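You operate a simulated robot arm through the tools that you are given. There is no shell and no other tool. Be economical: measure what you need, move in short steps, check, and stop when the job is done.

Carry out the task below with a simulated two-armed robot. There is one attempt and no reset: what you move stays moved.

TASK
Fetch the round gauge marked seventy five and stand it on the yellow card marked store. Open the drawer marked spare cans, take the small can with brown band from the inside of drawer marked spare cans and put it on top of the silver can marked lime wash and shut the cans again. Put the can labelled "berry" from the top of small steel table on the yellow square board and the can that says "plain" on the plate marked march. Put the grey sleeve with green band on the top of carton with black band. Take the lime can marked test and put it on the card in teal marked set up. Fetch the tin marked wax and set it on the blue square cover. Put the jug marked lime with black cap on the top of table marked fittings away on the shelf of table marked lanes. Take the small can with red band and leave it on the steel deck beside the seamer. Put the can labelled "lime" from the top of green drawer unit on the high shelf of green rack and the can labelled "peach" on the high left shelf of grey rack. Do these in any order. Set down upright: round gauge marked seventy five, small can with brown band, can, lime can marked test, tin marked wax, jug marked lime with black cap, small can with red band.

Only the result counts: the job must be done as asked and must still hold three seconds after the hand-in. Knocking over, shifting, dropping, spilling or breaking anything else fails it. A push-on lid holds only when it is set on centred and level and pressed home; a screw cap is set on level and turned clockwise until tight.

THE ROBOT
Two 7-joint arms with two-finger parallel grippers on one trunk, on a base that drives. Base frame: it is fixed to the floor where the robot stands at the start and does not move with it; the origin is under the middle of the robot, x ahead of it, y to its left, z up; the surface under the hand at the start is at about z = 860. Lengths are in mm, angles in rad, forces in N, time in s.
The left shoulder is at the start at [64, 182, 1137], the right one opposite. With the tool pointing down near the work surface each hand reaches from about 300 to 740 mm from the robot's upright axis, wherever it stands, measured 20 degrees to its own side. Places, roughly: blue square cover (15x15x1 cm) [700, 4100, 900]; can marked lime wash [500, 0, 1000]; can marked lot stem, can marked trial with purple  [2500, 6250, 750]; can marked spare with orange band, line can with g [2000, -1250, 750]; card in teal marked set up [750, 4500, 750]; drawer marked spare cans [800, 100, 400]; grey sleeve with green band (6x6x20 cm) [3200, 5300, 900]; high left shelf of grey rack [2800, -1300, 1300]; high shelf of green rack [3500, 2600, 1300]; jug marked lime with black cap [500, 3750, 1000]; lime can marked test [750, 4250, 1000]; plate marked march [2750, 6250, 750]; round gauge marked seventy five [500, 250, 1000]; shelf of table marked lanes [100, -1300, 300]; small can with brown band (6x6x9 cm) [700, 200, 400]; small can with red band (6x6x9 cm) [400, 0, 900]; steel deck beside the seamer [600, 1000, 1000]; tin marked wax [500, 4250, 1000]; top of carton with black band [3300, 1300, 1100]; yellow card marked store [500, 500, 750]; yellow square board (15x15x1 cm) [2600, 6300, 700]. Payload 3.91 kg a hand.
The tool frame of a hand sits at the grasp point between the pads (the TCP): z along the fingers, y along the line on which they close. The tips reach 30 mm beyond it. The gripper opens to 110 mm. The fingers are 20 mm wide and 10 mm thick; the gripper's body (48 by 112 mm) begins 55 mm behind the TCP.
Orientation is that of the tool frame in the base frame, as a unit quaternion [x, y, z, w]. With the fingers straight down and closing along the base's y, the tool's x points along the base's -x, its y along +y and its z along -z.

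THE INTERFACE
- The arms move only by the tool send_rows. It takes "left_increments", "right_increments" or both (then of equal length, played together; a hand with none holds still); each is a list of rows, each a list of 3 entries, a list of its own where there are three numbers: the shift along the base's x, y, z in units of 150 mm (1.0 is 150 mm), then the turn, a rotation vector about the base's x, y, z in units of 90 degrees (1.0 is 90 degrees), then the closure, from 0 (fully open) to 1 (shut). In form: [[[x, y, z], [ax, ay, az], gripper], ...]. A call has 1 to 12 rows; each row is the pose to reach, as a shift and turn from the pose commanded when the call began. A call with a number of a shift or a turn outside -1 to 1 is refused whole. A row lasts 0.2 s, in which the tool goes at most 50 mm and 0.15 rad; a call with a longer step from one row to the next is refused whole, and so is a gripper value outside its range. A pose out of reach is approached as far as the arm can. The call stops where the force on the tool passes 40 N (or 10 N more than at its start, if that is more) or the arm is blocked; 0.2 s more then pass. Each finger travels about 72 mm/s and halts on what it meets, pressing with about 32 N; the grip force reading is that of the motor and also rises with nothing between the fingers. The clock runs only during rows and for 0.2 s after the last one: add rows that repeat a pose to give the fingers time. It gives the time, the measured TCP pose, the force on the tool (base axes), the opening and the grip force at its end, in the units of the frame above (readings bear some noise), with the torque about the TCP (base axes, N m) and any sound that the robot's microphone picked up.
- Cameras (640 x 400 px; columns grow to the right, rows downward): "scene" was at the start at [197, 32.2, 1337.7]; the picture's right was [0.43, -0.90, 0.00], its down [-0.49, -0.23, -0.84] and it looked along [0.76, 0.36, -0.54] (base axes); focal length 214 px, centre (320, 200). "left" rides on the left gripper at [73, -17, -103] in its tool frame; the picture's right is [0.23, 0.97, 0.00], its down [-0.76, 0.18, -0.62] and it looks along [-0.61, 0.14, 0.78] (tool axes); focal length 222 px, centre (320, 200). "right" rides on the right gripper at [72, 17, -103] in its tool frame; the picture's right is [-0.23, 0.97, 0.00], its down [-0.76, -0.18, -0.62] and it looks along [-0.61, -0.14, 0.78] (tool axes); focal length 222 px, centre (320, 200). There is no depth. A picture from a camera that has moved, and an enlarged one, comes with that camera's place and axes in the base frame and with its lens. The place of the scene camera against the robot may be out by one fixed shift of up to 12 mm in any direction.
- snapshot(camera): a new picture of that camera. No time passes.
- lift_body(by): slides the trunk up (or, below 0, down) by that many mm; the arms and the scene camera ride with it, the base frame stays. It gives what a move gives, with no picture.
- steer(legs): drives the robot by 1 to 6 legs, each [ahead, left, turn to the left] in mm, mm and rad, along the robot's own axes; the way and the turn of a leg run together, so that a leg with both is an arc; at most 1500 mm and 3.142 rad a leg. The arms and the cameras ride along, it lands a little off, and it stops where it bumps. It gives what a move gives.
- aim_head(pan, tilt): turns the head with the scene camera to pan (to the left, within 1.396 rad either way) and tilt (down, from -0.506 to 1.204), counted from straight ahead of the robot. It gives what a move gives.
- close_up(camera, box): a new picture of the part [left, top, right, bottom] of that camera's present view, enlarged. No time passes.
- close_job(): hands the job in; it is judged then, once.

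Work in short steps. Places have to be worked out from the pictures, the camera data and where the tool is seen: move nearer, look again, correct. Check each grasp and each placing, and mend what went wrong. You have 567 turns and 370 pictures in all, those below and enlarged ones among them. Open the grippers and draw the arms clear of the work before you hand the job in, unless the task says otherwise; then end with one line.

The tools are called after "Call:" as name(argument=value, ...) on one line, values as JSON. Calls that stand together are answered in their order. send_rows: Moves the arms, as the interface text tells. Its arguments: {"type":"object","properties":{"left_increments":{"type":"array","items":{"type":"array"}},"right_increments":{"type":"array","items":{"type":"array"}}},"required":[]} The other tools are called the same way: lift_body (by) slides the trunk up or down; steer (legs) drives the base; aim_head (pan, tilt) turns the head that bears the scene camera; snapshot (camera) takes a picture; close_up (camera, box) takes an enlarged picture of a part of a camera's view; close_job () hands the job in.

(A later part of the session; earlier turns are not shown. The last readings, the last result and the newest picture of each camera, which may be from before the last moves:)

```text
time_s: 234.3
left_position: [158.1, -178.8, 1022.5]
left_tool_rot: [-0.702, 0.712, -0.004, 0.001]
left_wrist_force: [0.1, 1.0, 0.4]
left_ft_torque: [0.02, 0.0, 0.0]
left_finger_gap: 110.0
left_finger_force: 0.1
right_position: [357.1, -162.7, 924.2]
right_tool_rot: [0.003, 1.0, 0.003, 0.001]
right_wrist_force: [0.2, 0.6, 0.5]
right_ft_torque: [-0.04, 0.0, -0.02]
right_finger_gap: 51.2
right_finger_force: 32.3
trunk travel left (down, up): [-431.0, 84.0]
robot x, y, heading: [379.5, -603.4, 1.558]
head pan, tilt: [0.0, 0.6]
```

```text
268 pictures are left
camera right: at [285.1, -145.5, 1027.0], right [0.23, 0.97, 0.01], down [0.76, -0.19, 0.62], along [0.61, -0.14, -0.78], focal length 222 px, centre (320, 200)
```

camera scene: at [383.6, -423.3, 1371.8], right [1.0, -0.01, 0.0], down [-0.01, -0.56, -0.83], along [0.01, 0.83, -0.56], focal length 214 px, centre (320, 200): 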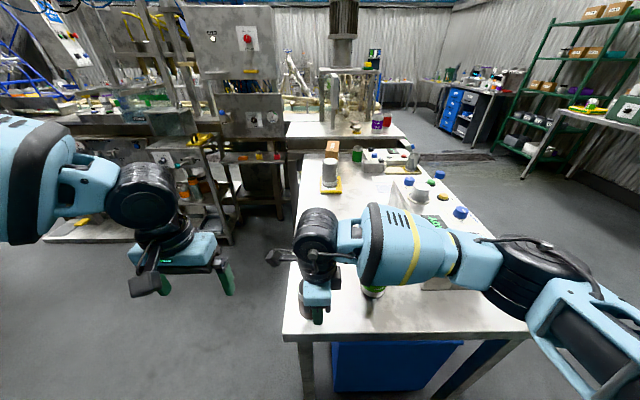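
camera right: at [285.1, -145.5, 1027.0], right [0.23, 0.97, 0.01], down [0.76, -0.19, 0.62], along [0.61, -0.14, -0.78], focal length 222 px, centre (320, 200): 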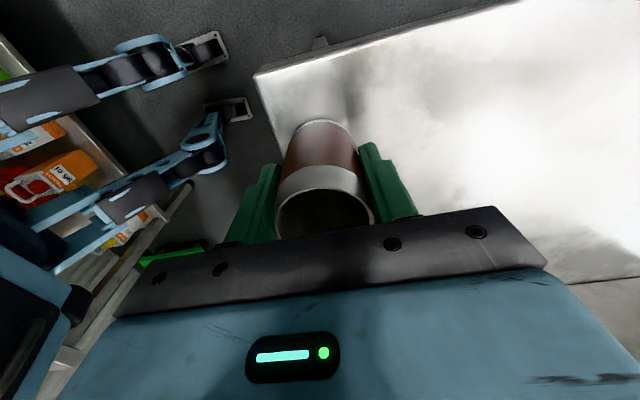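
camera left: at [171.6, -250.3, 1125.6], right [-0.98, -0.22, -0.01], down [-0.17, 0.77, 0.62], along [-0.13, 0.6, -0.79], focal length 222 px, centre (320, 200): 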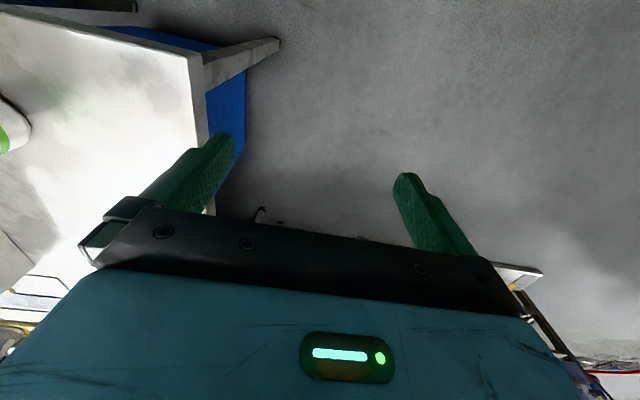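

Good centred grip. Lift to z≈1085 and move above the lime wash can.

Call:
send_rows(right_increments=[[[0, 0, 0.3], [0, 0, 0], 1], [[0, 0, 0.6], [0, 0, 0], 1], [[0, 0, 0.9], [0, 0, 0], 1], [[0, 0, 1.0], [0, 0, 0], 1]])

Call:
send_rows(right_increments=[[[0.2, 0.1, 0.15], [0, 0, 0], 1], [[0.45, 0.2, 0.15], [0, 0, 0], 1], [[0.7, 0.3, 0.15], [0, 0, 0], 1], [[0.9, 0.45, 0.15], [0, 0, 0], 1], [[1.0, 0.49, 0.15], [0, 0, 0], 1], [[1.0, 0.49, 0.15], [0, 0, 0], 1]])

Call:
close_up(camera="scene", box=[340, 190, 420, 290])

Call:
snapshot(camera="right")

```text
time_s: 235.3
left_position: [156.5, -178.2, 1020.2]
left_tool_rot: [-0.703, 0.711, -0.004, 0.0]
left_wrist_force: [0.5, -0.3, -0.8]
left_ft_torque: [0.01, 0.02, 0.01]
left_finger_gap: 109.9
left_finger_force: 0.0
right_position: [356.9, -161.8, 1074.0]
right_tool_rot: [0.003, 1.0, 0.003, 0.001]
right_wrist_force: [0.7, 0.0, -0.3]
right_ft_torque: [0.01, 0.01, -0.02]
right_finger_gap: 51.2
right_finger_force: 32.0
trunk travel left (down, up): [-431.0, 84.0]
robot x, y, heading: [374.2, -601.3, 1.562]
head pan, tilt: [0.0, 0.6]
```

```text
time_s: 236.7
left_position: [156.2, -179.3, 1020.6]
left_tool_rot: [-0.702, 0.712, -0.004, 0.0]
left_wrist_force: [0.5, -0.6, -0.1]
left_ft_torque: [-0.02, 0.05, -0.03]
left_finger_gap: 109.9
left_finger_force: 0.0
right_position: [507.7, -87.0, 1095.7]
right_tool_rot: [0.003, 1.0, 0.003, 0.0]
right_wrist_force: [-0.6, 0.0, -0.6]
right_ft_torque: [0.01, -0.01, 0.03]
right_finger_gap: 51.2
right_finger_force: 31.9
trunk travel left (down, up): [-431.0, 84.0]
robot x, y, heading: [383.4, -603.7, 1.561]
head pan, tilt: [0.0, 0.6]
```

```text
4.00 times, centred on (380, 240) of scene
camera zoom: at [383.8, -423.2, 1371.8], right [1.0, -0.01, 0.0], down [-0.01, -0.56, -0.83], along [0.01, 0.82, -0.56], focal length 858 px, centre (80, 40)
```

zoom: 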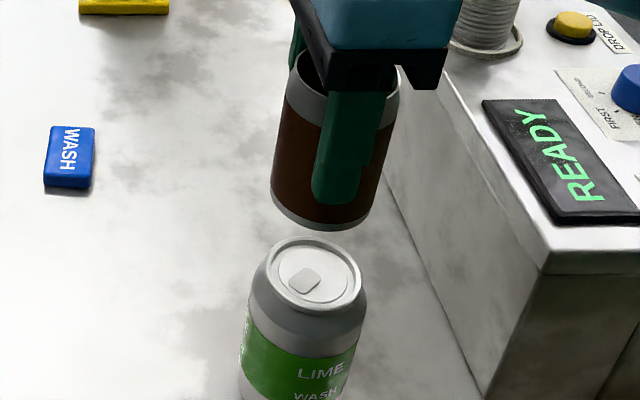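

```text
266 pictures are left
camera right: at [435.1, -70.6, 1198.7], right [0.23, 0.97, 0.01], down [0.76, -0.19, 0.62], along [0.61, -0.14, -0.78], focal length 222 px, centre (320, 200)
```

right: 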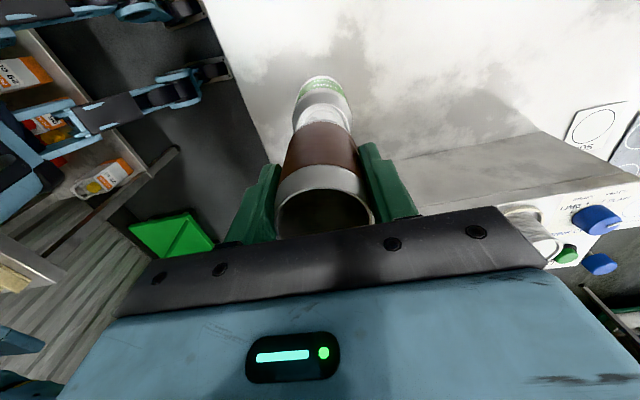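

Alignment needs +4 mm in x. Shift and lower slowly to contact.

Call:
send_rows(right_increments=[[[0.03, 0, 0], [0, 0, 0], 1], [[0.03, 0, -0.2], [0, 0, 0], 1], [[0.03, 0, -0.27], [0, 0, 0], 1], [[0.03, 0, -0.3], [0, 0, 0], 1], [[0.03, 0, -0.32], [0, 0, 0], 1], [[0.03, 0, -0.34], [0, 0, 0], 1], [[0.03, 0, -0.35], [0, 0, 0], 1]])

Call:
close_up(camera="scene", box=[340, 190, 420, 290])

```text
time_s: 238.3
left_position: [158.2, -179.3, 1020.9]
left_tool_rot: [-0.703, 0.711, -0.004, 0.0]
left_wrist_force: [1.0, 0.2, -0.1]
left_ft_torque: [-0.01, -0.01, 0.01]
left_finger_gap: 110.0
left_finger_force: 0.0
right_position: [512.1, -88.9, 1043.6]
right_tool_rot: [0.002, 1.0, 0.003, 0.0]
right_wrist_force: [-0.1, -0.2, -0.6]
right_ft_torque: [0.01, 0.02, -0.02]
right_finger_gap: 51.1
right_finger_force: 31.6
trunk travel left (down, up): [-431.0, 84.0]
robot x, y, heading: [380.7, -601.2, 1.555]
head pan, tilt: [0.0, 0.6]
```

```text
4.00 times, centred on (380, 240) of scene
camera zoom: at [384.0, -423.2, 1371.8], right [1.0, -0.01, 0.0], down [-0.01, -0.56, -0.83], along [0.01, 0.82, -0.56], focal length 858 px, centre (80, 40)
```

zoom: 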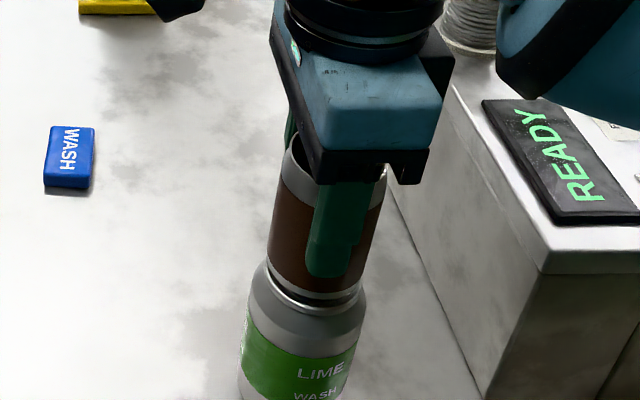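

Well aligned. Continue down in small steps until contact.

Call:
send_rows(right_increments=[[[0, 0, -0.015], [0, 0, 0], 1], [[0, 0, -0.03], [0, 0, 0], 1], [[0, 0, -0.045], [0, 0, 0], 1], [[0, 0, -0.06], [0, 0, 0], 1]])

```text
time_s: 239.3
left_position: [156.9, -180.1, 1022.9]
left_tool_rot: [-0.703, 0.711, -0.004, 0.001]
left_wrist_force: [-0.3, 1.0, -0.6]
left_ft_torque: [0.01, -0.01, -0.03]
left_finger_gap: 110.2
left_finger_force: 0.0
right_position: [511.0, -88.7, 1038.8]
right_tool_rot: [0.003, 1.0, 0.006, 0.0]
right_wrist_force: [1.5, -0.8, 21.4]
right_ft_torque: [-0.3, -0.31, 0.01]
right_finger_gap: 51.4
right_finger_force: 31.8
trunk travel left (down, up): [-431.0, 84.0]
robot x, y, heading: [378.4, -599.8, 1.559]
head pan, tilt: [0.0, 0.6]
```

Contact. Relieve the pressure, then open and rise straight.

Call:
send_rows(right_increments=[[[0, 0, 0.025], [0, 0, 0], 1], [[0, 0, 0.025], [0, 0, 0], 0.8], [[0, 0, 0.025], [0, 0, 0], 0.5], [[0, 0, 0.025], [0, 0, 0], 0.1], [[0, 0, 0.025], [0, 0, 0], 0], [[0, 0, 0.025], [0, 0, 0], 0], [[0, 0, 0.3], [0, 0, 0], 0], [[0, 0, 0.6], [0, 0, 0], 0], [[0, 0, 0.9], [0, 0, 0], 0]])

Call:
close_up(camera="scene", box=[340, 160, 460, 310])

```text
time_s: 241.3
left_position: [157.7, -179.5, 1022.1]
left_tool_rot: [-0.703, 0.712, -0.004, 0.002]
left_wrist_force: [-0.7, -0.8, -0.8]
left_ft_torque: [0.02, -0.02, 0.0]
left_finger_gap: 110.1
left_finger_force: 0.0
right_position: [512.4, -89.2, 1171.4]
right_tool_rot: [0.003, 1.0, 0.003, 0.0]
right_wrist_force: [0.1, 0.1, -0.2]
right_ft_torque: [0.03, 0.01, -0.02]
right_finger_gap: 109.9
right_finger_force: 0.0
trunk travel left (down, up): [-431.0, 84.0]
robot x, y, heading: [380.2, -603.0, 1.555]
head pan, tilt: [0.0, 0.6]
```

```text
2.67 times, centred on (400, 235) of scene
camera zoom: at [383.7, -424.2, 1371.9], right [1.0, -0.01, 0.0], down [-0.01, -0.56, -0.83], along [0.01, 0.83, -0.56], focal length 572 px, centre (107, 107)
```

zoom: 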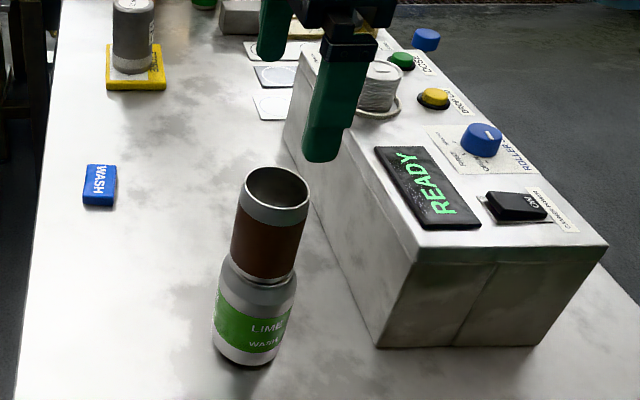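

Stacked well. Now withdraw the right hand and return it to its nominal yaw.

Call:
send_rows(right_increments=[[[0.1, -0.25, 0.1], [0, 0, 0], 0], [[0.2, -0.5, 0.1], [0, 0, 0], 0], [[0.3, -0.65, 0.1], [0, 0, 0.09], 0], [[0.3, -0.65, 0.1], [0, 0, 0.18], 0], [[0.3, -0.65, 0.1], [0, 0, 0.27], 0], [[0.3, -0.65, 0.1], [0, 0, 0.36], 0], [[0.3, -0.65, 0.1], [0, 0, 0.45], 0], [[0.3, -0.65, 0.1], [0, 0, 0.54], 0], [[0.3, -0.65, 0.1], [0, 0, 0.63], 0], [[0.3, -0.65, 0.1], [0, 0, 0.72], 0], [[0.3, -0.65, 0.1], [0, 0, 0.81], 0], [[0.3, -0.65, 0.1], [0, 0, 0.9], 0]])

Call:
send_rows(right_increments=[[[0, 0, 0], [0, 0, 0.085], 0]])

```text
time_s: 243.9
left_position: [157.4, -178.8, 1020.9]
left_tool_rot: [-0.703, 0.711, -0.005, 0.001]
left_wrist_force: [0.1, -0.4, -0.3]
left_ft_torque: [0.04, -0.02, 0.01]
left_finger_gap: 110.0
left_finger_force: 0.0
right_position: [555.5, -185.8, 1186.1]
right_tool_rot: [-0.649, 0.761, 0.003, -0.002]
right_wrist_force: [-0.1, -0.1, -0.4]
right_ft_torque: [0.0, 0.02, -0.06]
right_finger_gap: 109.9
right_finger_force: 0.0
trunk travel left (down, up): [-431.0, 84.0]
robot x, y, heading: [374.8, -606.2, 1.554]
head pan, tilt: [0.0, 0.6]
```

```text
time_s: 244.3
left_position: [156.5, -178.6, 1021.3]
left_tool_rot: [-0.703, 0.711, -0.004, 0.001]
left_wrist_force: [0.0, -0.4, -0.2]
left_ft_torque: [0.0, -0.02, -0.03]
left_finger_gap: 109.9
left_finger_force: 0.1
right_position: [555.7, -187.3, 1184.2]
right_tool_rot: [-0.698, 0.716, 0.004, -0.002]
right_wrist_force: [0.9, 0.1, 0.5]
right_ft_torque: [0.0, -0.04, 0.03]
right_finger_gap: 110.0
right_finger_force: 0.1
trunk travel left (down, up): [-431.0, 84.0]
robot x, y, heading: [378.1, -605.2, 1.555]
head pan, tilt: [0.0, 0.6]
```

Both hands nominal. Now drive to the green drawer unit with the lime and peach cans.

Call:
steer(legs=[[0, 0, -1.555], [1000, 0, 0]])

Call:
aim_head(pan=-0.5, tilt=0.5)

Call:
snapshot(camera="scene")

```text
time_s: 253.1
left_position: [1782.4, -316.6, 1020.3]
left_tool_rot: [-0.021, 1.0, -0.003, -0.002]
left_wrist_force: [0.7, 0.0, 0.0]
left_ft_torque: [-0.02, 0.02, 0.01]
left_finger_gap: 109.9
left_finger_force: 0.0
right_position: [1796.4, -716.1, 1185.7]
right_tool_rot: [-0.013, 1.0, 0.003, 0.002]
right_wrist_force: [-0.3, 0.8, 0.1]
right_ft_torque: [0.02, -0.01, 0.02]
right_finger_gap: 109.7
right_finger_force: 0.1
trunk travel left (down, up): [-431.0, 84.0]
robot x, y, heading: [1370.3, -564.2, 0.04]
head pan, tilt: [0.0, 0.6]
```

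```text
time_s: 254.1
left_position: [1782.1, -316.9, 1021.1]
left_tool_rot: [-0.021, 1.0, -0.003, -0.003]
left_wrist_force: [0.2, -0.5, 0.6]
left_ft_torque: [-0.01, -0.01, 0.0]
left_finger_gap: 110.2
left_finger_force: 0.2
right_position: [1796.9, -715.2, 1185.8]
right_tool_rot: [-0.012, 1.0, 0.004, 0.001]
right_wrist_force: [-1.0, 0.3, -0.8]
right_ft_torque: [-0.02, 0.0, -0.03]
right_finger_gap: 110.0
right_finger_force: 0.0
trunk travel left (down, up): [-431.0, 84.0]
robot x, y, heading: [1370.0, -559.3, 0.038]
head pan, tilt: [-0.499, 0.499]
```

```text
263 pictures are left
camera scene: at [1551.6, -604.2, 1380.8], right [-0.44, -0.9, 0.0], down [-0.43, 0.21, -0.88], along [0.79, -0.39, -0.48], focal length 214 px, centre (320, 200)
```

scene: 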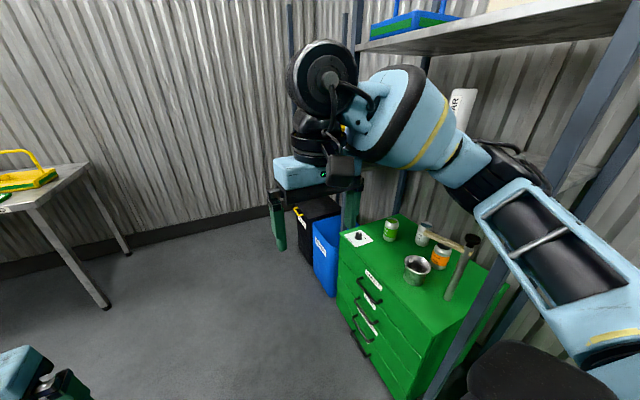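

Call:
close_up(camera="scene", box=[330, 200, 490, 300])

```text
4.00 times, centred on (410, 250) of scene
camera zoom: at [1551.6, -604.2, 1380.8], right [-0.44, -0.9, 0.0], down [-0.43, 0.21, -0.88], along [0.79, -0.39, -0.48], focal length 858 px, centre (-40, 0)
```

zoom: 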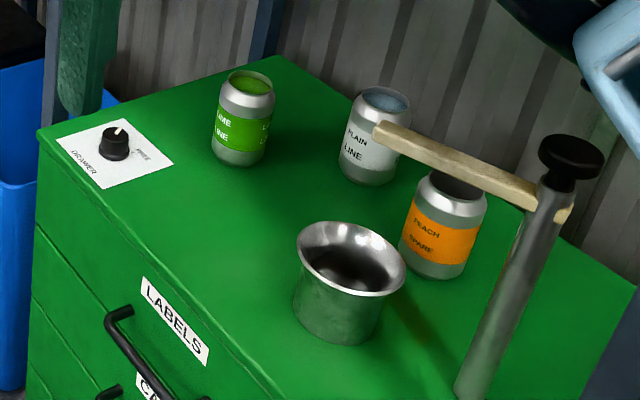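

Cans identified: LIME LINE (green), PLAIN LINE, PEACH SPARE (orange). I look with the right hand camera to triangulate.

Call:
snapshot(camera="right")

```text
261 pictures are left
camera right: at [1723.4, -701.7, 1288.1], right [0.2, 0.98, 0.01], down [0.76, -0.16, 0.62], along [0.61, -0.12, -0.78], focal length 222 px, centre (320, 200)
```

right: 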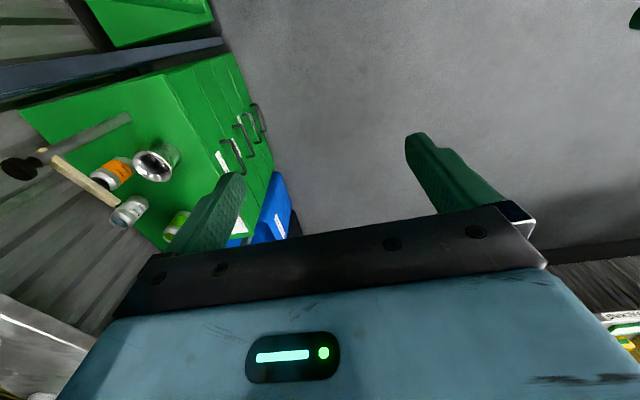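

Unit faces +y. I drive to in front of it and turn to face it.

Call:
steer(legs=[[650, 250, 0], [0, 0, -1.6]])

Call:
aim_head(pan=0.0, tilt=0.45)

Call:
snapshot(camera="scene")

```text
time_s: 261.8
left_position: [2226.7, -717.0, 1020.3]
left_tool_rot: [0.711, 0.703, 0.0, -0.005]
left_wrist_force: [0.8, 0.0, -0.2]
left_ft_torque: [0.01, -0.03, -0.02]
left_finger_gap: 110.2
left_finger_force: 0.1
right_position: [1826.5, -709.2, 1185.6]
right_tool_rot: [0.716, 0.698, 0.002, 0.004]
right_wrist_force: [0.0, -0.4, 0.4]
right_ft_torque: [0.04, 0.0, 0.01]
right_finger_gap: 110.1
right_finger_force: 0.1
trunk travel left (down, up): [-431.0, 84.0]
robot x, y, heading: [2005.4, -295.5, -1.582]
head pan, tilt: [-0.499, 0.499]
```

```text
time_s: 262.7
left_position: [2227.7, -717.4, 1020.6]
left_tool_rot: [0.712, 0.702, -0.001, -0.004]
left_wrist_force: [-1.3, 0.0, 0.0]
left_ft_torque: [-0.03, 0.02, 0.0]
left_finger_gap: 110.1
left_finger_force: 0.0
right_position: [1827.8, -709.4, 1186.0]
right_tool_rot: [0.717, 0.697, 0.002, 0.003]
right_wrist_force: [-0.2, -0.1, -0.9]
right_ft_torque: [-0.03, 0.0, -0.04]
right_finger_gap: 109.9
right_finger_force: 0.0
trunk travel left (down, up): [-431.0, 84.0]
robot x, y, heading: [2001.6, -291.3, -1.585]
head pan, tilt: [0.0, 0.45]
```

```text
260 pictures are left
camera scene: at [2004.7, -487.5, 1385.3], right [-1.0, 0.01, 0.0], down [0.01, 0.44, -0.9], along [-0.01, -0.9, -0.44], focal length 214 px, centre (320, 200)
```

scene: 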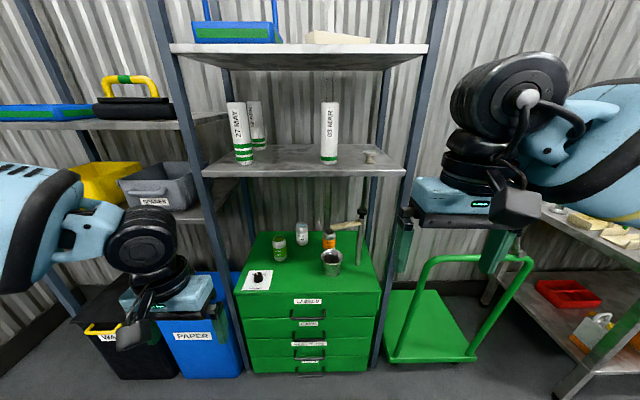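

Call:
close_up(camera="scene", box=[225, 190, 395, 310])

Call:
close_up(camera="scene", box=[0, 50, 240, 230])

```text
3.33 times, centred on (310, 250) of scene
camera zoom: at [2004.7, -487.5, 1385.3], right [-1.0, 0.01, 0.0], down [0.01, 0.44, -0.9], along [-0.01, -0.9, -0.44], focal length 715 px, centre (353, 33)
```

zoom: 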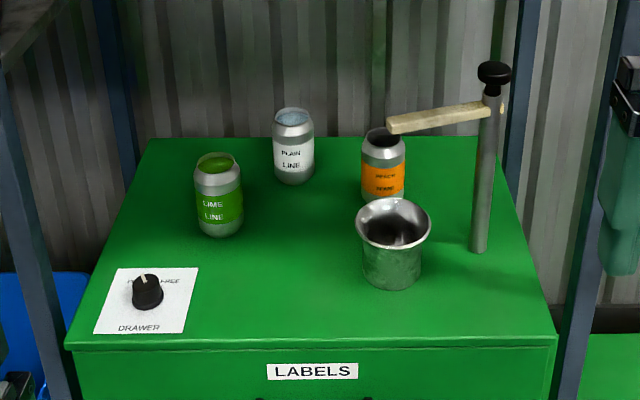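

```text
2.22 times, centred on (120, 140) of scene
camera zoom: at [2004.7, -487.5, 1385.3], right [-1.0, 0.01, 0.0], down [0.01, 0.44, -0.9], along [-0.01, -0.9, -0.44], focal length 477 px, centre (764, 333)
```

zoom: 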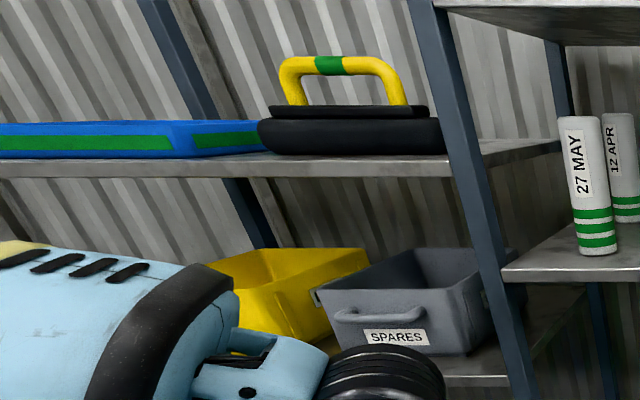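

Cans' places (unit top z≈627): lime ≈(2203, -1352), peach ≈(1946, -1411) behind a cup, with a wooden arm near. A shelf is at z≈1162 above. I lower the trunk and approach; retract the right hand.

Call:
lift_body(by=-230)

Call:
send_rows(right_increments=[[[0, 0.15, 0.2], [0, 0, 0], 0], [[0, 0.3, 0.4], [0, 0, 0], 0], [[0, 0.45, 0.5], [0, 0, 0], 0]])

Call:
steer(legs=[[0, -115, 0.012], [330, 0, 0]])

Call:
snapshot(camera="scene")

Call:
snapshot(camera="left")

```text
time_s: 265.1
left_position: [2226.6, -716.3, 792.0]
left_tool_rot: [0.712, 0.703, -0.001, -0.004]
left_wrist_force: [-1.4, -0.7, -0.1]
left_ft_torque: [0.02, -0.02, -0.02]
left_finger_gap: 110.1
left_finger_force: 0.0
right_position: [1827.1, -709.5, 956.1]
right_tool_rot: [0.717, 0.697, 0.001, 0.004]
right_wrist_force: [-1.1, 0.4, -0.2]
right_ft_torque: [0.0, 0.02, 0.01]
right_finger_gap: 109.8
right_finger_force: 0.0
trunk travel left (down, up): [-201.0, 314.0]
robot x, y, heading: [2002.1, -292.2, -1.584]
head pan, tilt: [0.0, 0.45]
```

```text
time_s: 265.9
left_position: [2227.3, -716.4, 790.8]
left_tool_rot: [0.711, 0.703, 0.0, -0.004]
left_wrist_force: [-0.4, 0.0, 0.7]
left_ft_torque: [0.0, 0.02, -0.03]
left_finger_gap: 110.1
left_finger_force: 0.1
right_position: [1825.5, -650.4, 1023.6]
right_tool_rot: [0.717, 0.697, -0.001, -0.001]
right_wrist_force: [-4.4, -8.5, -8.2]
right_ft_torque: [0.1, -0.29, 0.25]
right_finger_gap: 109.9
right_finger_force: 0.1
trunk travel left (down, up): [-201.0, 314.0]
robot x, y, heading: [2005.4, -288.4, -1.588]
head pan, tilt: [0.0, 0.45]
stopped in row 3 (right hand): the force on the tool passed its limit at 72 N (the readings are from after the stop); the commanded pose is now the measured one
```

```text
time_s: 269.4
left_position: [2116.9, -1051.6, 790.8]
left_tool_rot: [0.707, 0.708, -0.001, -0.005]
left_wrist_force: [-0.2, -0.5, 0.1]
left_ft_torque: [0.01, 0.0, -0.02]
left_finger_gap: 110.1
left_finger_force: 0.1
right_position: [1714.6, -989.7, 1023.2]
right_tool_rot: [0.713, 0.701, 0.0, -0.001]
right_wrist_force: [-6.7, -13.0, -8.9]
right_ft_torque: [0.54, -0.74, 0.55]
right_finger_gap: 110.1
right_finger_force: 0.1
trunk travel left (down, up): [-201.0, 314.0]
robot x, y, heading: [1886.3, -629.8, -1.576]
head pan, tilt: [0.0, 0.45]
```

```text
257 pictures are left
camera scene: at [1889.8, -904.1, 1141.1], right [-1.0, 0.02, 0.0], down [0.01, 0.43, -0.91], along [-0.02, -0.9, -0.43], focal length 214 px, centre (320, 200)
```

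scene: 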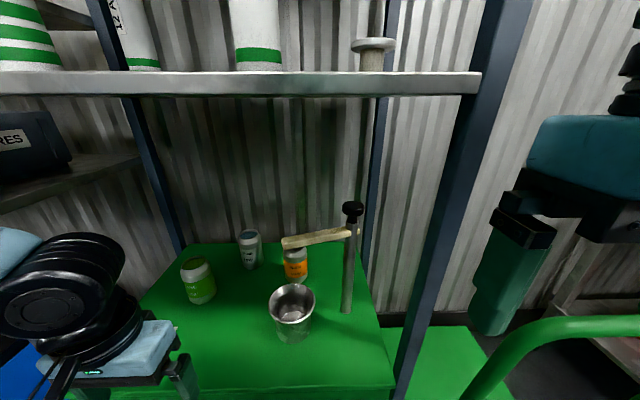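

```text
256 pictures are left
camera left: at [2101.1, -979.9, 895.4], right [0.97, 0.23, -0.01], down [0.18, -0.77, 0.62], along [0.14, -0.6, -0.79], focal length 222 px, centre (320, 200)
```

left: 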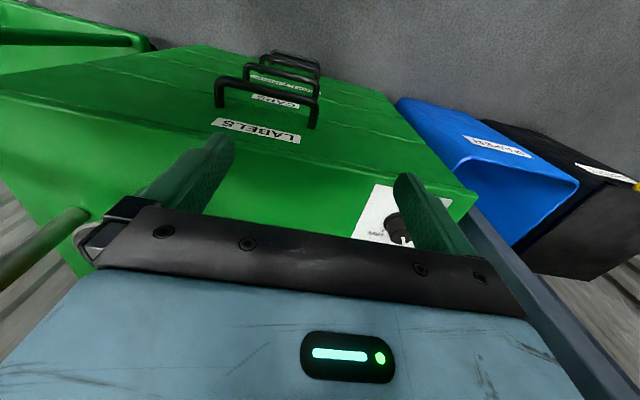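

The right hand pressed on the head; also a rack post is ahead of it. Move the right hand outward (to -x).

Call:
send_rows(right_increments=[[[-0.2, -0.1, 0], [0, 0, 0], 0], [[-0.45, -0.1, 0], [0, 0, 0], 0], [[-0.7, 0, 0], [0, 0, 0], 0], [[-0.95, 0.1, 0], [0, 0, 0], 0]])

Call:
snapshot(camera="scene")

Call:
close_up(camera="scene", box=[160, 190, 400, 360])

```text
time_s: 270.4
left_position: [2117.2, -1052.2, 790.5]
left_tool_rot: [0.707, 0.707, -0.001, -0.004]
left_wrist_force: [0.0, -0.3, 0.1]
left_ft_torque: [0.0, -0.02, -0.04]
left_finger_gap: 110.1
left_finger_force: 0.0
right_position: [1585.2, -977.2, 1009.2]
right_tool_rot: [0.712, 0.702, -0.001, -0.001]
right_wrist_force: [0.5, 0.2, -0.4]
right_ft_torque: [-0.01, -0.01, 0.01]
right_finger_gap: 110.3
right_finger_force: 0.1
right hand out of reach, approached as far as the arm can: row 4
trunk travel left (down, up): [-201.0, 314.0]
robot x, y, heading: [1891.6, -630.8, -1.572]
head pan, tilt: [0.0, 0.45]
```

```text
255 pictures are left
camera scene: at [1891.6, -903.6, 1140.1], right [-1.0, 0.0, 0.0], down [0.0, 0.44, -0.9], along [0.0, -0.9, -0.44], focal length 214 px, centre (320, 200)
```

scene: 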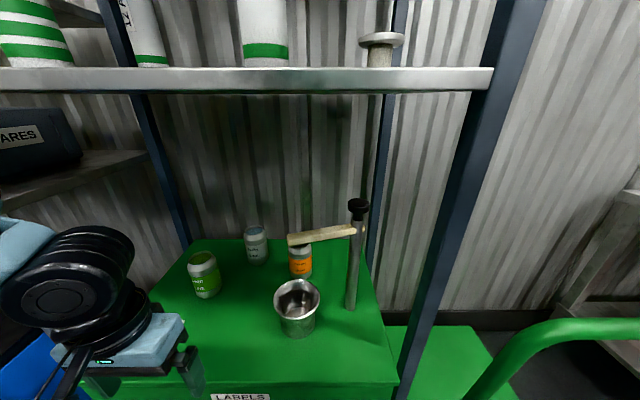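

```text
2.35 times, centred on (280, 275) of scene
camera zoom: at [1891.6, -903.6, 1140.1], right [-1.0, 0.0, 0.0], down [0.0, 0.44, -0.9], along [0.0, -0.9, -0.44], focal length 505 px, centre (414, 24)
```

zoom: 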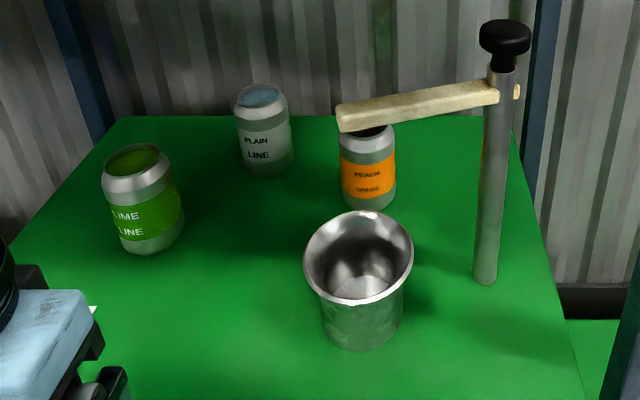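

Triangulated: peach top (1947, -1387, 760), lime top (2195, -1333, 765), wooden arm end (1953, -1246, 889). I drive in 155 mm and bring the left hand over the peach from the +x side.

Call:
steer(legs=[[155, 0, 0]])

Call:
send_rows(left_increments=[[[-0.1, -0.25, 0.1], [0, 0, 0], 0], [[-0.2, -0.5, 0.17], [0, 0, 0], 0], [[-0.3, -0.75, 0.17], [0, 0, 0], 0], [[-0.4, -1.0, 0.17], [0, 0, 0], 0], [[-0.4, -1.0, 0.17], [0, 0, 0], 0]])

Call:
snapshot(camera="left")

Call:
snapshot(camera="scene")

```text
time_s: 271.8
left_position: [2117.9, -1209.7, 791.5]
left_tool_rot: [0.707, 0.707, 0.0, -0.006]
left_wrist_force: [0.7, 0.3, -1.1]
left_ft_torque: [0.03, -0.01, 0.02]
left_finger_gap: 110.3
left_finger_force: 0.1
right_position: [1585.7, -1135.2, 1008.5]
right_tool_rot: [0.713, 0.702, -0.001, 0.0]
right_wrist_force: [0.5, -0.3, 0.1]
right_ft_torque: [0.03, 0.0, 0.01]
right_finger_gap: 109.7
right_finger_force: 0.0
trunk travel left (down, up): [-201.0, 314.0]
robot x, y, heading: [1890.0, -790.0, -1.571]
head pan, tilt: [0.0, 0.45]
```

```text
time_s: 273.0
left_position: [2055.9, -1355.9, 824.2]
left_tool_rot: [0.709, 0.705, -0.003, 0.0]
left_wrist_force: [-0.3, 1.7, 2.2]
left_ft_torque: [-0.16, -0.03, 0.04]
left_finger_gap: 109.9
left_finger_force: 0.1
right_position: [1585.3, -1131.5, 1012.3]
right_tool_rot: [0.713, 0.701, -0.003, 0.004]
right_wrist_force: [-0.2, 2.4, 1.2]
right_ft_torque: [-0.15, -0.04, 0.03]
right_finger_gap: 110.0
right_finger_force: 0.1
trunk travel left (down, up): [-201.0, 314.0]
robot x, y, heading: [1887.5, -789.4, -1.574]
head pan, tilt: [0.0, 0.45]
```

```text
253 pictures are left
camera left: at [2039.1, -1283.1, 927.8], right [0.97, 0.22, -0.01], down [0.18, -0.76, 0.63], along [0.13, -0.61, -0.78], focal length 222 px, centre (320, 200)
```

left: 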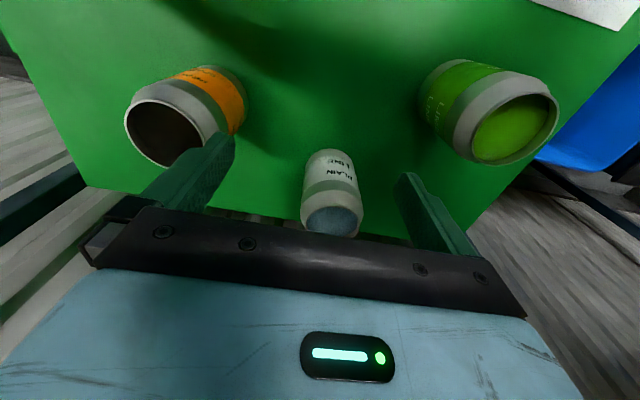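

```text
252 pictures are left
camera scene: at [1890.2, -1056.5, 1142.3], right [-1.0, 0.0, 0.0], down [0.0, 0.43, -0.9], along [0.0, -0.9, -0.43], focal length 214 px, centre (320, 200)
```

scene: 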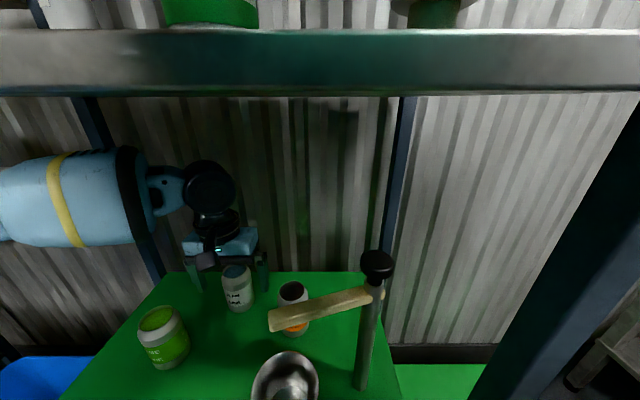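

Peach refined at about (1938, -1379). Move above it, keeping height.

Call:
send_rows(left_increments=[[[-0.3, -0.08, 0], [0, 0, 0], 0], [[-0.6, -0.16, 0], [0, 0, 0], 0], [[-0.78, -0.16, 0], [0, 0, 0], 0], [[-0.78, -0.16, 0], [0, 0, 0], 0]])

Call:
snapshot(camera="left")

Call:
snapshot(camera="scene")

```text
time_s: 274.0
left_position: [2052.2, -1361.2, 818.6]
left_tool_rot: [0.707, 0.708, 0.0, -0.005]
left_wrist_force: [-0.2, -1.0, 0.1]
left_ft_torque: [0.0, 0.04, 0.0]
left_finger_gap: 110.0
left_finger_force: 0.1
left hand out of reach, approached as far as the arm can: row 1, 2, 3, 4
right_position: [1586.0, -1135.5, 1008.1]
right_tool_rot: [0.713, 0.701, -0.001, 0.001]
right_wrist_force: [-0.6, 0.4, -0.2]
right_ft_torque: [0.0, 0.01, 0.01]
right_finger_gap: 109.9
right_finger_force: 0.1
trunk travel left (down, up): [-201.0, 314.0]
robot x, y, heading: [1889.6, -787.1, -1.572]
head pan, tilt: [0.0, 0.45]
```

```text
251 pictures are left
camera left: at [2036.2, -1289.7, 923.1], right [0.97, 0.23, -0.01], down [0.18, -0.76, 0.62], along [0.14, -0.6, -0.79], focal length 222 px, centre (320, 200)
```

left: 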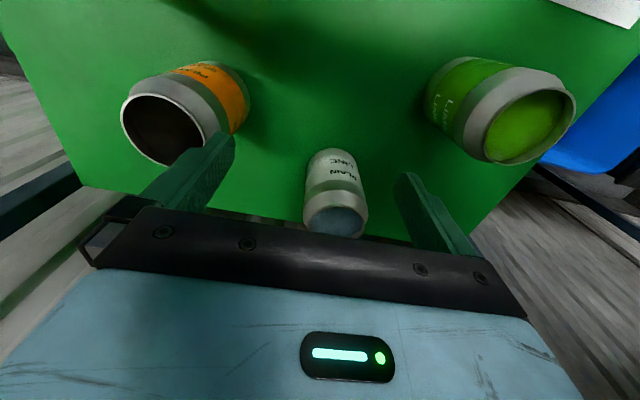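

```text
250 pictures are left
camera scene: at [1891.9, -1061.0, 1140.1], right [-1.0, 0.0, 0.0], down [0.0, 0.44, -0.9], along [0.0, -0.9, -0.44], focal length 214 px, centre (320, 200)
```

scene: 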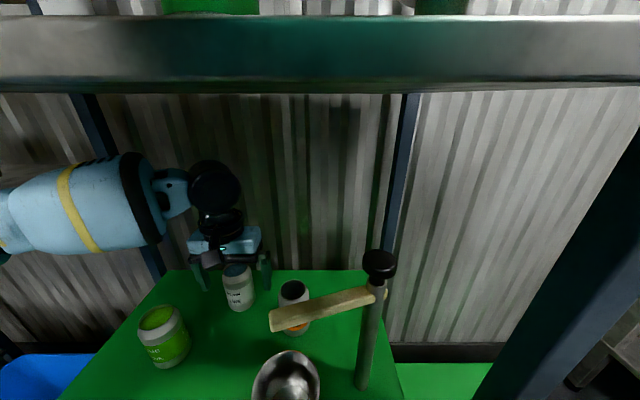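

Reach ends there; I strafe the whole robot 112 mm toward -x instead, moving the hand over the peach.

Call:
steer(legs=[[0, -112, 0]])

Call:
snapshot(camera="left")

Call:
snapshot(camera="scene")

```text
time_s: 275.7
left_position: [1943.6, -1362.1, 818.6]
left_tool_rot: [0.707, 0.707, 0.0, -0.005]
left_wrist_force: [-0.5, 0.4, 0.8]
left_ft_torque: [0.0, -0.02, -0.01]
left_finger_gap: 109.9
left_finger_force: 0.0
right_position: [1475.2, -1135.7, 1009.2]
right_tool_rot: [0.712, 0.702, -0.001, 0.001]
right_wrist_force: [0.1, 0.3, 0.0]
right_ft_torque: [-0.02, -0.02, -0.01]
right_finger_gap: 110.1
right_finger_force: 0.0
trunk travel left (down, up): [-201.0, 314.0]
robot x, y, heading: [1778.0, -785.9, -1.571]
head pan, tilt: [0.0, 0.45]
```

```text
249 pictures are left
camera left: at [1926.2, -1289.5, 923.2], right [0.97, 0.23, -0.01], down [0.18, -0.76, 0.62], along [0.14, -0.6, -0.79], focal length 222 px, centre (320, 200)
```

left: 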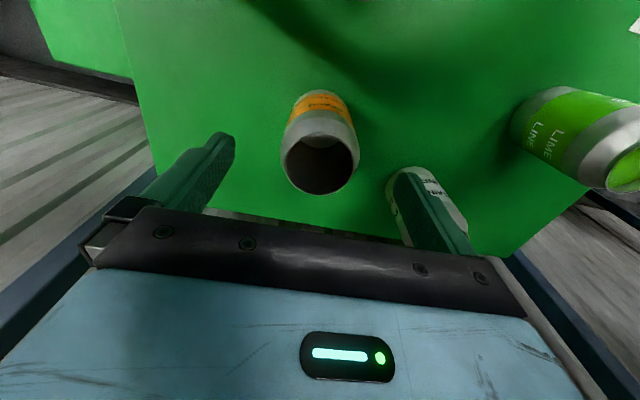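

```text
248 pictures are left
camera scene: at [1781.5, -1060.9, 1140.2], right [-1.0, 0.0, 0.0], down [0.0, 0.44, -0.9], along [0.0, -0.9, -0.44], focal length 214 px, centre (320, 200)
```

scene: 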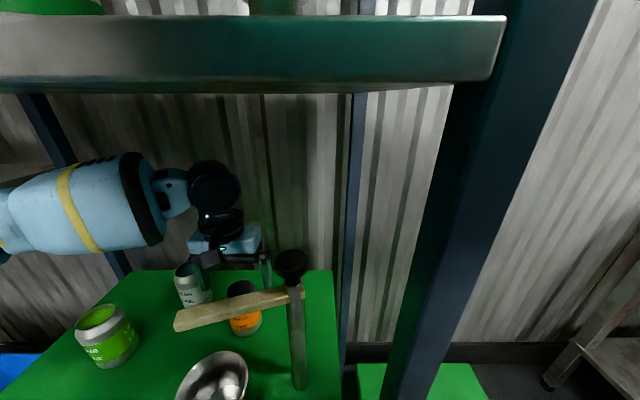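

Aligned in x; the peach rim is at about (1945, -1374). Lower with a 12 mm forward shift.

Call:
send_rows(left_increments=[[[0, -0.08, -0.15], [0, 0, 0], 0], [[0, -0.08, -0.3], [0, 0, 0], 0], [[0, -0.08, -0.3], [0, 0, 0], 0]])

Call:
snapshot(camera="left")

```text
time_s: 276.5
left_position: [1947.4, -1373.8, 775.0]
left_tool_rot: [0.707, 0.707, -0.001, -0.004]
left_wrist_force: [-0.7, -0.4, 0.6]
left_ft_torque: [-0.02, -0.01, -0.02]
left_finger_gap: 110.0
left_finger_force: 0.1
left hand out of reach, approached as far as the arm can: row 1, 2, 3
right_position: [1476.5, -1136.0, 1008.5]
right_tool_rot: [0.712, 0.702, -0.001, 0.0]
right_wrist_force: [0.6, -0.1, -0.8]
right_ft_torque: [-0.01, 0.01, 0.03]
right_finger_gap: 110.0
right_finger_force: 0.0
trunk travel left (down, up): [-201.0, 314.0]
robot x, y, heading: [1779.6, -788.1, -1.572]
head pan, tilt: [0.0, 0.45]
```

```text
247 pictures are left
camera left: at [1930.8, -1302.0, 878.1], right [0.97, 0.23, -0.01], down [0.18, -0.76, 0.62], along [0.14, -0.6, -0.79], focal length 222 px, centre (320, 200)
```

left: 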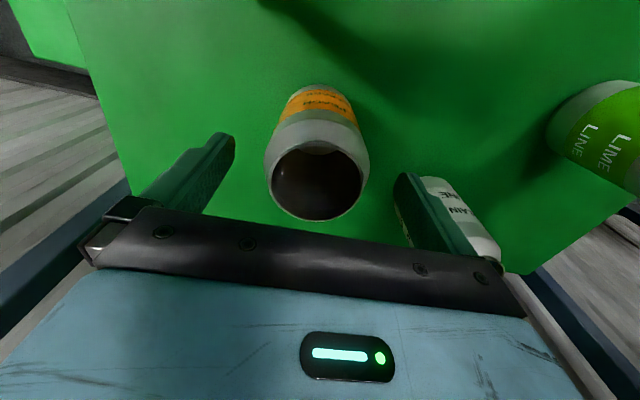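

Centred. Lower 36 mm more and close.

Call:
send_rows(left_increments=[[[-0.01, 0.02, -0.12], [0, 0, 0], 0], [[-0.01, 0.02, -0.24], [0, 0, 0], 0], [[-0.01, 0.02, -0.24], [0, 0, 0], 1], [[-0.01, 0.02, -0.24], [0, 0, 0], 1], [[-0.01, 0.02, -0.24], [0, 0, 0], 1]])

Call:
snapshot(camera="left")

```text
time_s: 277.7
left_position: [1945.0, -1372.6, 735.0]
left_tool_rot: [0.707, 0.707, 0.0, -0.004]
left_wrist_force: [0.3, -0.5, 0.0]
left_ft_torque: [-0.01, 0.0, 0.0]
left_finger_gap: 63.6
left_finger_force: 32.7
right_position: [1476.5, -1136.7, 1009.0]
right_tool_rot: [0.712, 0.702, -0.001, 0.0]
right_wrist_force: [-0.1, -0.2, 0.1]
right_ft_torque: [-0.01, 0.0, 0.0]
right_finger_gap: 110.1
right_finger_force: 0.1
trunk travel left (down, up): [-201.0, 314.0]
robot x, y, heading: [1782.5, -785.2, -1.572]
head pan, tilt: [0.0, 0.45]
```

```text
246 pictures are left
camera left: at [1928.5, -1299.3, 839.9], right [0.97, 0.23, -0.01], down [0.18, -0.76, 0.62], along [0.14, -0.6, -0.79], focal length 222 px, centre (320, 200)
```

left: 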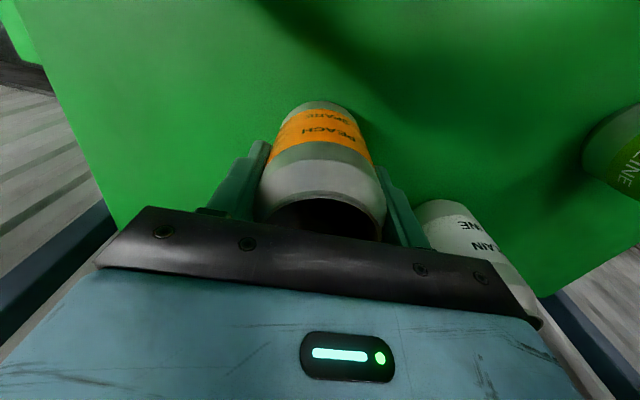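

Peach gripped. Lift 80 mm, sidestep to +x clear of the cup and wooden arm, then draw out toward the robot.

Call:
send_rows(left_increments=[[[0, 0, 0.2], [0, 0, 0], 1], [[0, 0, 0.4], [0, 0, 0], 1], [[0, 0.03, 0.52], [0, 0, 0], 1], [[0.25, 0.08, 0.52], [0, 0, 0], 1], [[0.5, 0.12, 0.52], [0, 0, 0], 1], [[0.75, 0.15, 0.52], [0, 0, 0], 1]])

Call:
send_rows(left_increments=[[[0, 0.25, 0], [0, 0, 0], 1], [[0, 0.5, 0], [0, 0, 0], 1], [[0, 0.75, 0], [0, 0, 0], 1], [[0, 1.0, 0], [0, 0, 0], 1]])

Call:
snapshot(camera="scene")

```text
time_s: 279.1
left_position: [2059.9, -1349.8, 814.7]
left_tool_rot: [0.706, 0.708, -0.001, -0.005]
left_wrist_force: [0.1, -0.1, -0.1]
left_ft_torque: [0.01, 0.02, 0.03]
left_finger_gap: 63.9
left_finger_force: 31.7
right_position: [1476.8, -1135.7, 1009.2]
right_tool_rot: [0.712, 0.702, -0.001, 0.0]
right_wrist_force: [-0.5, 0.3, 0.4]
right_ft_torque: [0.01, -0.01, -0.01]
right_finger_gap: 110.0
right_finger_force: 0.1
trunk travel left (down, up): [-201.0, 314.0]
robot x, y, heading: [1782.0, -786.6, -1.57]
head pan, tilt: [0.0, 0.45]
```

```text
time_s: 280.1
left_position: [2059.7, -1198.3, 815.1]
left_tool_rot: [0.706, 0.708, 0.0, -0.004]
left_wrist_force: [0.5, 1.4, -0.4]
left_ft_torque: [-0.01, -0.01, -0.01]
left_finger_gap: 63.7
left_finger_force: 31.6
right_position: [1476.6, -1136.6, 1008.9]
right_tool_rot: [0.713, 0.702, -0.002, 0.0]
right_wrist_force: [0.3, -0.4, 0.1]
right_ft_torque: [0.02, -0.01, 0.0]
right_finger_gap: 109.9
right_finger_force: 0.0
trunk travel left (down, up): [-201.0, 314.0]
robot x, y, heading: [1783.9, -781.6, -1.571]
head pan, tilt: [0.0, 0.45]
```

```text
245 pictures are left
camera scene: at [1781.9, -1060.4, 1140.3], right [-1.0, 0.0, 0.0], down [0.0, 0.43, -0.9], along [0.0, -0.9, -0.43], focal length 214 px, centre (320, 200)
```

scene: 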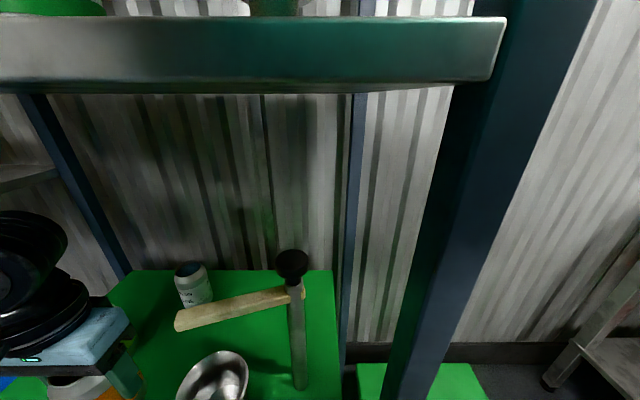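

Out clear. Back off, raise the trunk, and move to the left bay of the rack.

Call:
steer(legs=[[-400, 0, 0], [0, 700, 0]])

Call:
lift_body(by=310)

Call:
aim_head(pan=0.1, tilt=0.3)

Call:
snapshot(camera="scene")

```text
time_s: 288.7
left_position: [2757.8, -810.0, 813.6]
left_tool_rot: [0.71, 0.705, 0.0, -0.005]
left_wrist_force: [-0.4, 0.9, -0.6]
left_ft_torque: [-0.02, 0.0, 0.04]
left_finger_gap: 63.7
left_finger_force: 32.2
right_position: [2175.8, -742.2, 1008.5]
right_tool_rot: [0.714, 0.7, -0.001, 0.0]
right_wrist_force: [-0.6, 0.3, -0.2]
right_ft_torque: [0.0, 0.02, -0.02]
right_finger_gap: 110.1
right_finger_force: 0.0
trunk travel left (down, up): [-201.0, 314.0]
robot x, y, heading: [2482.1, -399.1, -1.576]
head pan, tilt: [0.0, 0.45]
```

```text
time_s: 291.8
left_position: [2759.0, -809.4, 1123.1]
left_tool_rot: [0.709, 0.706, 0.0, -0.005]
left_wrist_force: [-0.4, 0.0, -0.8]
left_ft_torque: [0.0, 0.01, -0.01]
left_finger_gap: 63.8
left_finger_force: 31.7
right_position: [2176.4, -743.0, 1317.0]
right_tool_rot: [0.715, 0.699, -0.001, 0.0]
right_wrist_force: [-0.2, -0.8, -0.6]
right_ft_torque: [0.03, 0.03, 0.0]
right_finger_gap: 109.8
right_finger_force: 0.0
trunk travel left (down, up): [-511.0, 4.0]
robot x, y, heading: [2482.8, -395.3, -1.577]
head pan, tilt: [0.0, 0.45]
```

```text
time_s: 292.5
left_position: [2758.6, -809.8, 1124.7]
left_tool_rot: [0.709, 0.705, -0.001, -0.005]
left_wrist_force: [0.4, 0.7, -1.1]
left_ft_torque: [-0.01, 0.03, 0.01]
left_finger_gap: 63.8
left_finger_force: 32.3
right_position: [2175.9, -742.3, 1317.4]
right_tool_rot: [0.715, 0.699, -0.001, -0.001]
right_wrist_force: [0.2, 0.3, 0.7]
right_ft_torque: [0.01, 0.0, -0.03]
right_finger_gap: 110.0
right_finger_force: 0.1
trunk travel left (down, up): [-511.0, 4.0]
robot x, y, heading: [2482.8, -398.2, -1.577]
head pan, tilt: [0.099, 0.3]
```

```text
244 pictures are left
camera scene: at [2491.9, -508.7, 1493.1], right [-1.0, -0.09, 0.0], down [-0.03, 0.29, -0.96], along [0.09, -0.95, -0.3], focal length 214 px, centre (320, 200)
```

scene: 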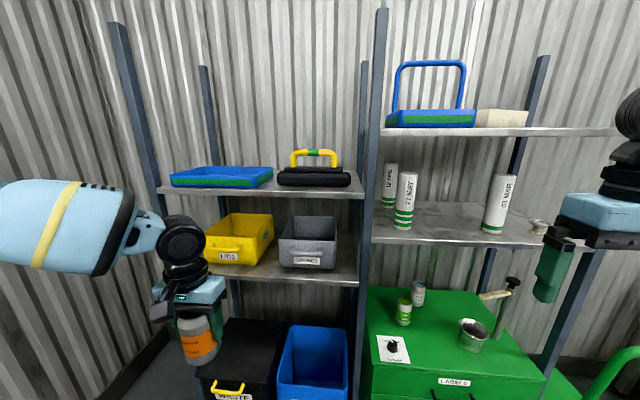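

High left shelf top z≈1314 with front edge at y≈-1147; items begin at y≈-1240, so there's a ~90 mm strip in front. I raise the can high first.

Call:
send_rows(left_increments=[[[0, 0, 0.3], [0, 0, 0], 1], [[0, 0, 0.6], [0, 0, 0], 1], [[-0.1, 0, 0.85], [0, 0, 0], 1], [[-0.2, 0, 1.0], [0, 0, 0], 1]])

Call:
send_rows(left_increments=[[[0, 0, 0.3], [0, 0, 0], 1], [[0, 0, 0.6], [0, 0, 0], 1], [[-0.1, 0, 0.85], [0, 0, 0], 1], [[-0.2, 0, 1.0], [0, 0, 0], 1]])

Call:
snapshot(camera="left")

```text
time_s: 293.5
left_position: [2726.3, -809.8, 1276.5]
left_tool_rot: [0.709, 0.705, 0.001, -0.003]
left_wrist_force: [-0.3, 0.3, -0.2]
left_ft_torque: [-0.02, 0.01, 0.01]
left_finger_gap: 63.6
left_finger_force: 32.2
right_position: [2175.7, -741.8, 1318.6]
right_tool_rot: [0.714, 0.7, -0.001, 0.0]
right_wrist_force: [-0.2, -0.3, 0.7]
right_ft_torque: [0.01, -0.02, 0.02]
right_finger_gap: 110.2
right_finger_force: 0.0
trunk travel left (down, up): [-511.0, 4.0]
robot x, y, heading: [2480.6, -397.2, -1.579]
head pan, tilt: [0.099, 0.3]
```

```text
time_s: 294.5
left_position: [2700.7, -809.1, 1420.5]
left_tool_rot: [0.708, 0.706, 0.001, -0.005]
left_wrist_force: [-0.5, -0.3, 0.2]
left_ft_torque: [-0.01, -0.02, 0.01]
left_finger_gap: 63.5
left_finger_force: 32.0
left hand out of reach, approached as far as the arm can: row 4
right_position: [2175.6, -743.5, 1317.0]
right_tool_rot: [0.714, 0.7, 0.0, 0.0]
right_wrist_force: [0.6, 0.0, 0.3]
right_ft_torque: [-0.04, 0.04, 0.0]
right_finger_gap: 110.1
right_finger_force: 0.1
trunk travel left (down, up): [-511.0, 4.0]
robot x, y, heading: [2482.1, -393.8, -1.584]
head pan, tilt: [0.099, 0.3]
```

```text
243 pictures are left
camera left: at [2684.5, -737.6, 1525.5], right [0.97, 0.23, -0.01], down [0.18, -0.77, 0.62], along [0.13, -0.6, -0.79], focal length 222 px, centre (320, 200)
```

left: 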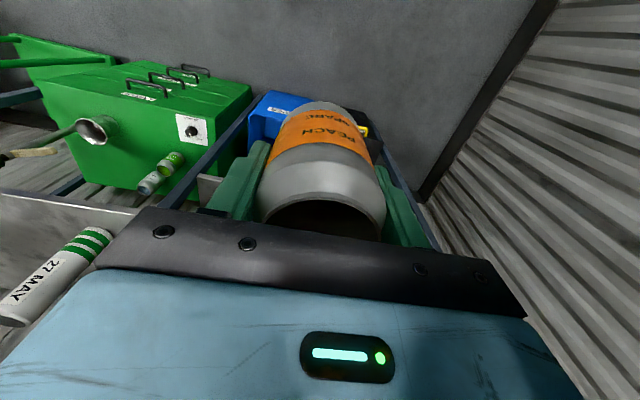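

Height limit here is about 1420, marginal. I look at the held can with the scene camera to measure its bottom versus the shelf.

Call:
aim_head(pan=0.3, tilt=0.1)

Call:
snapshot(camera="scene")

```text
time_s: 295.2
left_position: [2700.0, -807.7, 1421.9]
left_tool_rot: [0.709, 0.705, -0.002, -0.005]
left_wrist_force: [0.7, 0.3, -0.6]
left_ft_torque: [0.01, -0.01, 0.0]
left_finger_gap: 63.9
left_finger_force: 31.8
right_position: [2176.0, -741.8, 1319.6]
right_tool_rot: [0.715, 0.7, -0.002, 0.0]
right_wrist_force: [0.1, 0.4, -0.2]
right_ft_torque: [-0.01, 0.01, 0.01]
right_finger_gap: 109.9
right_finger_force: 0.0
trunk travel left (down, up): [-511.0, 4.0]
robot x, y, heading: [2478.4, -394.6, -1.577]
head pan, tilt: [0.3, 0.099]
```

```text
242 pictures are left
camera scene: at [2510.0, -503.6, 1511.8], right [-0.96, -0.29, 0.0], down [-0.03, 0.1, -0.99], along [0.29, -0.95, -0.1], focal length 214 px, centre (320, 200)
```

scene: 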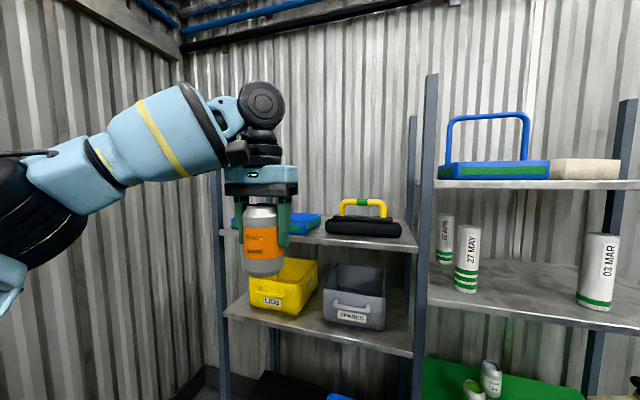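

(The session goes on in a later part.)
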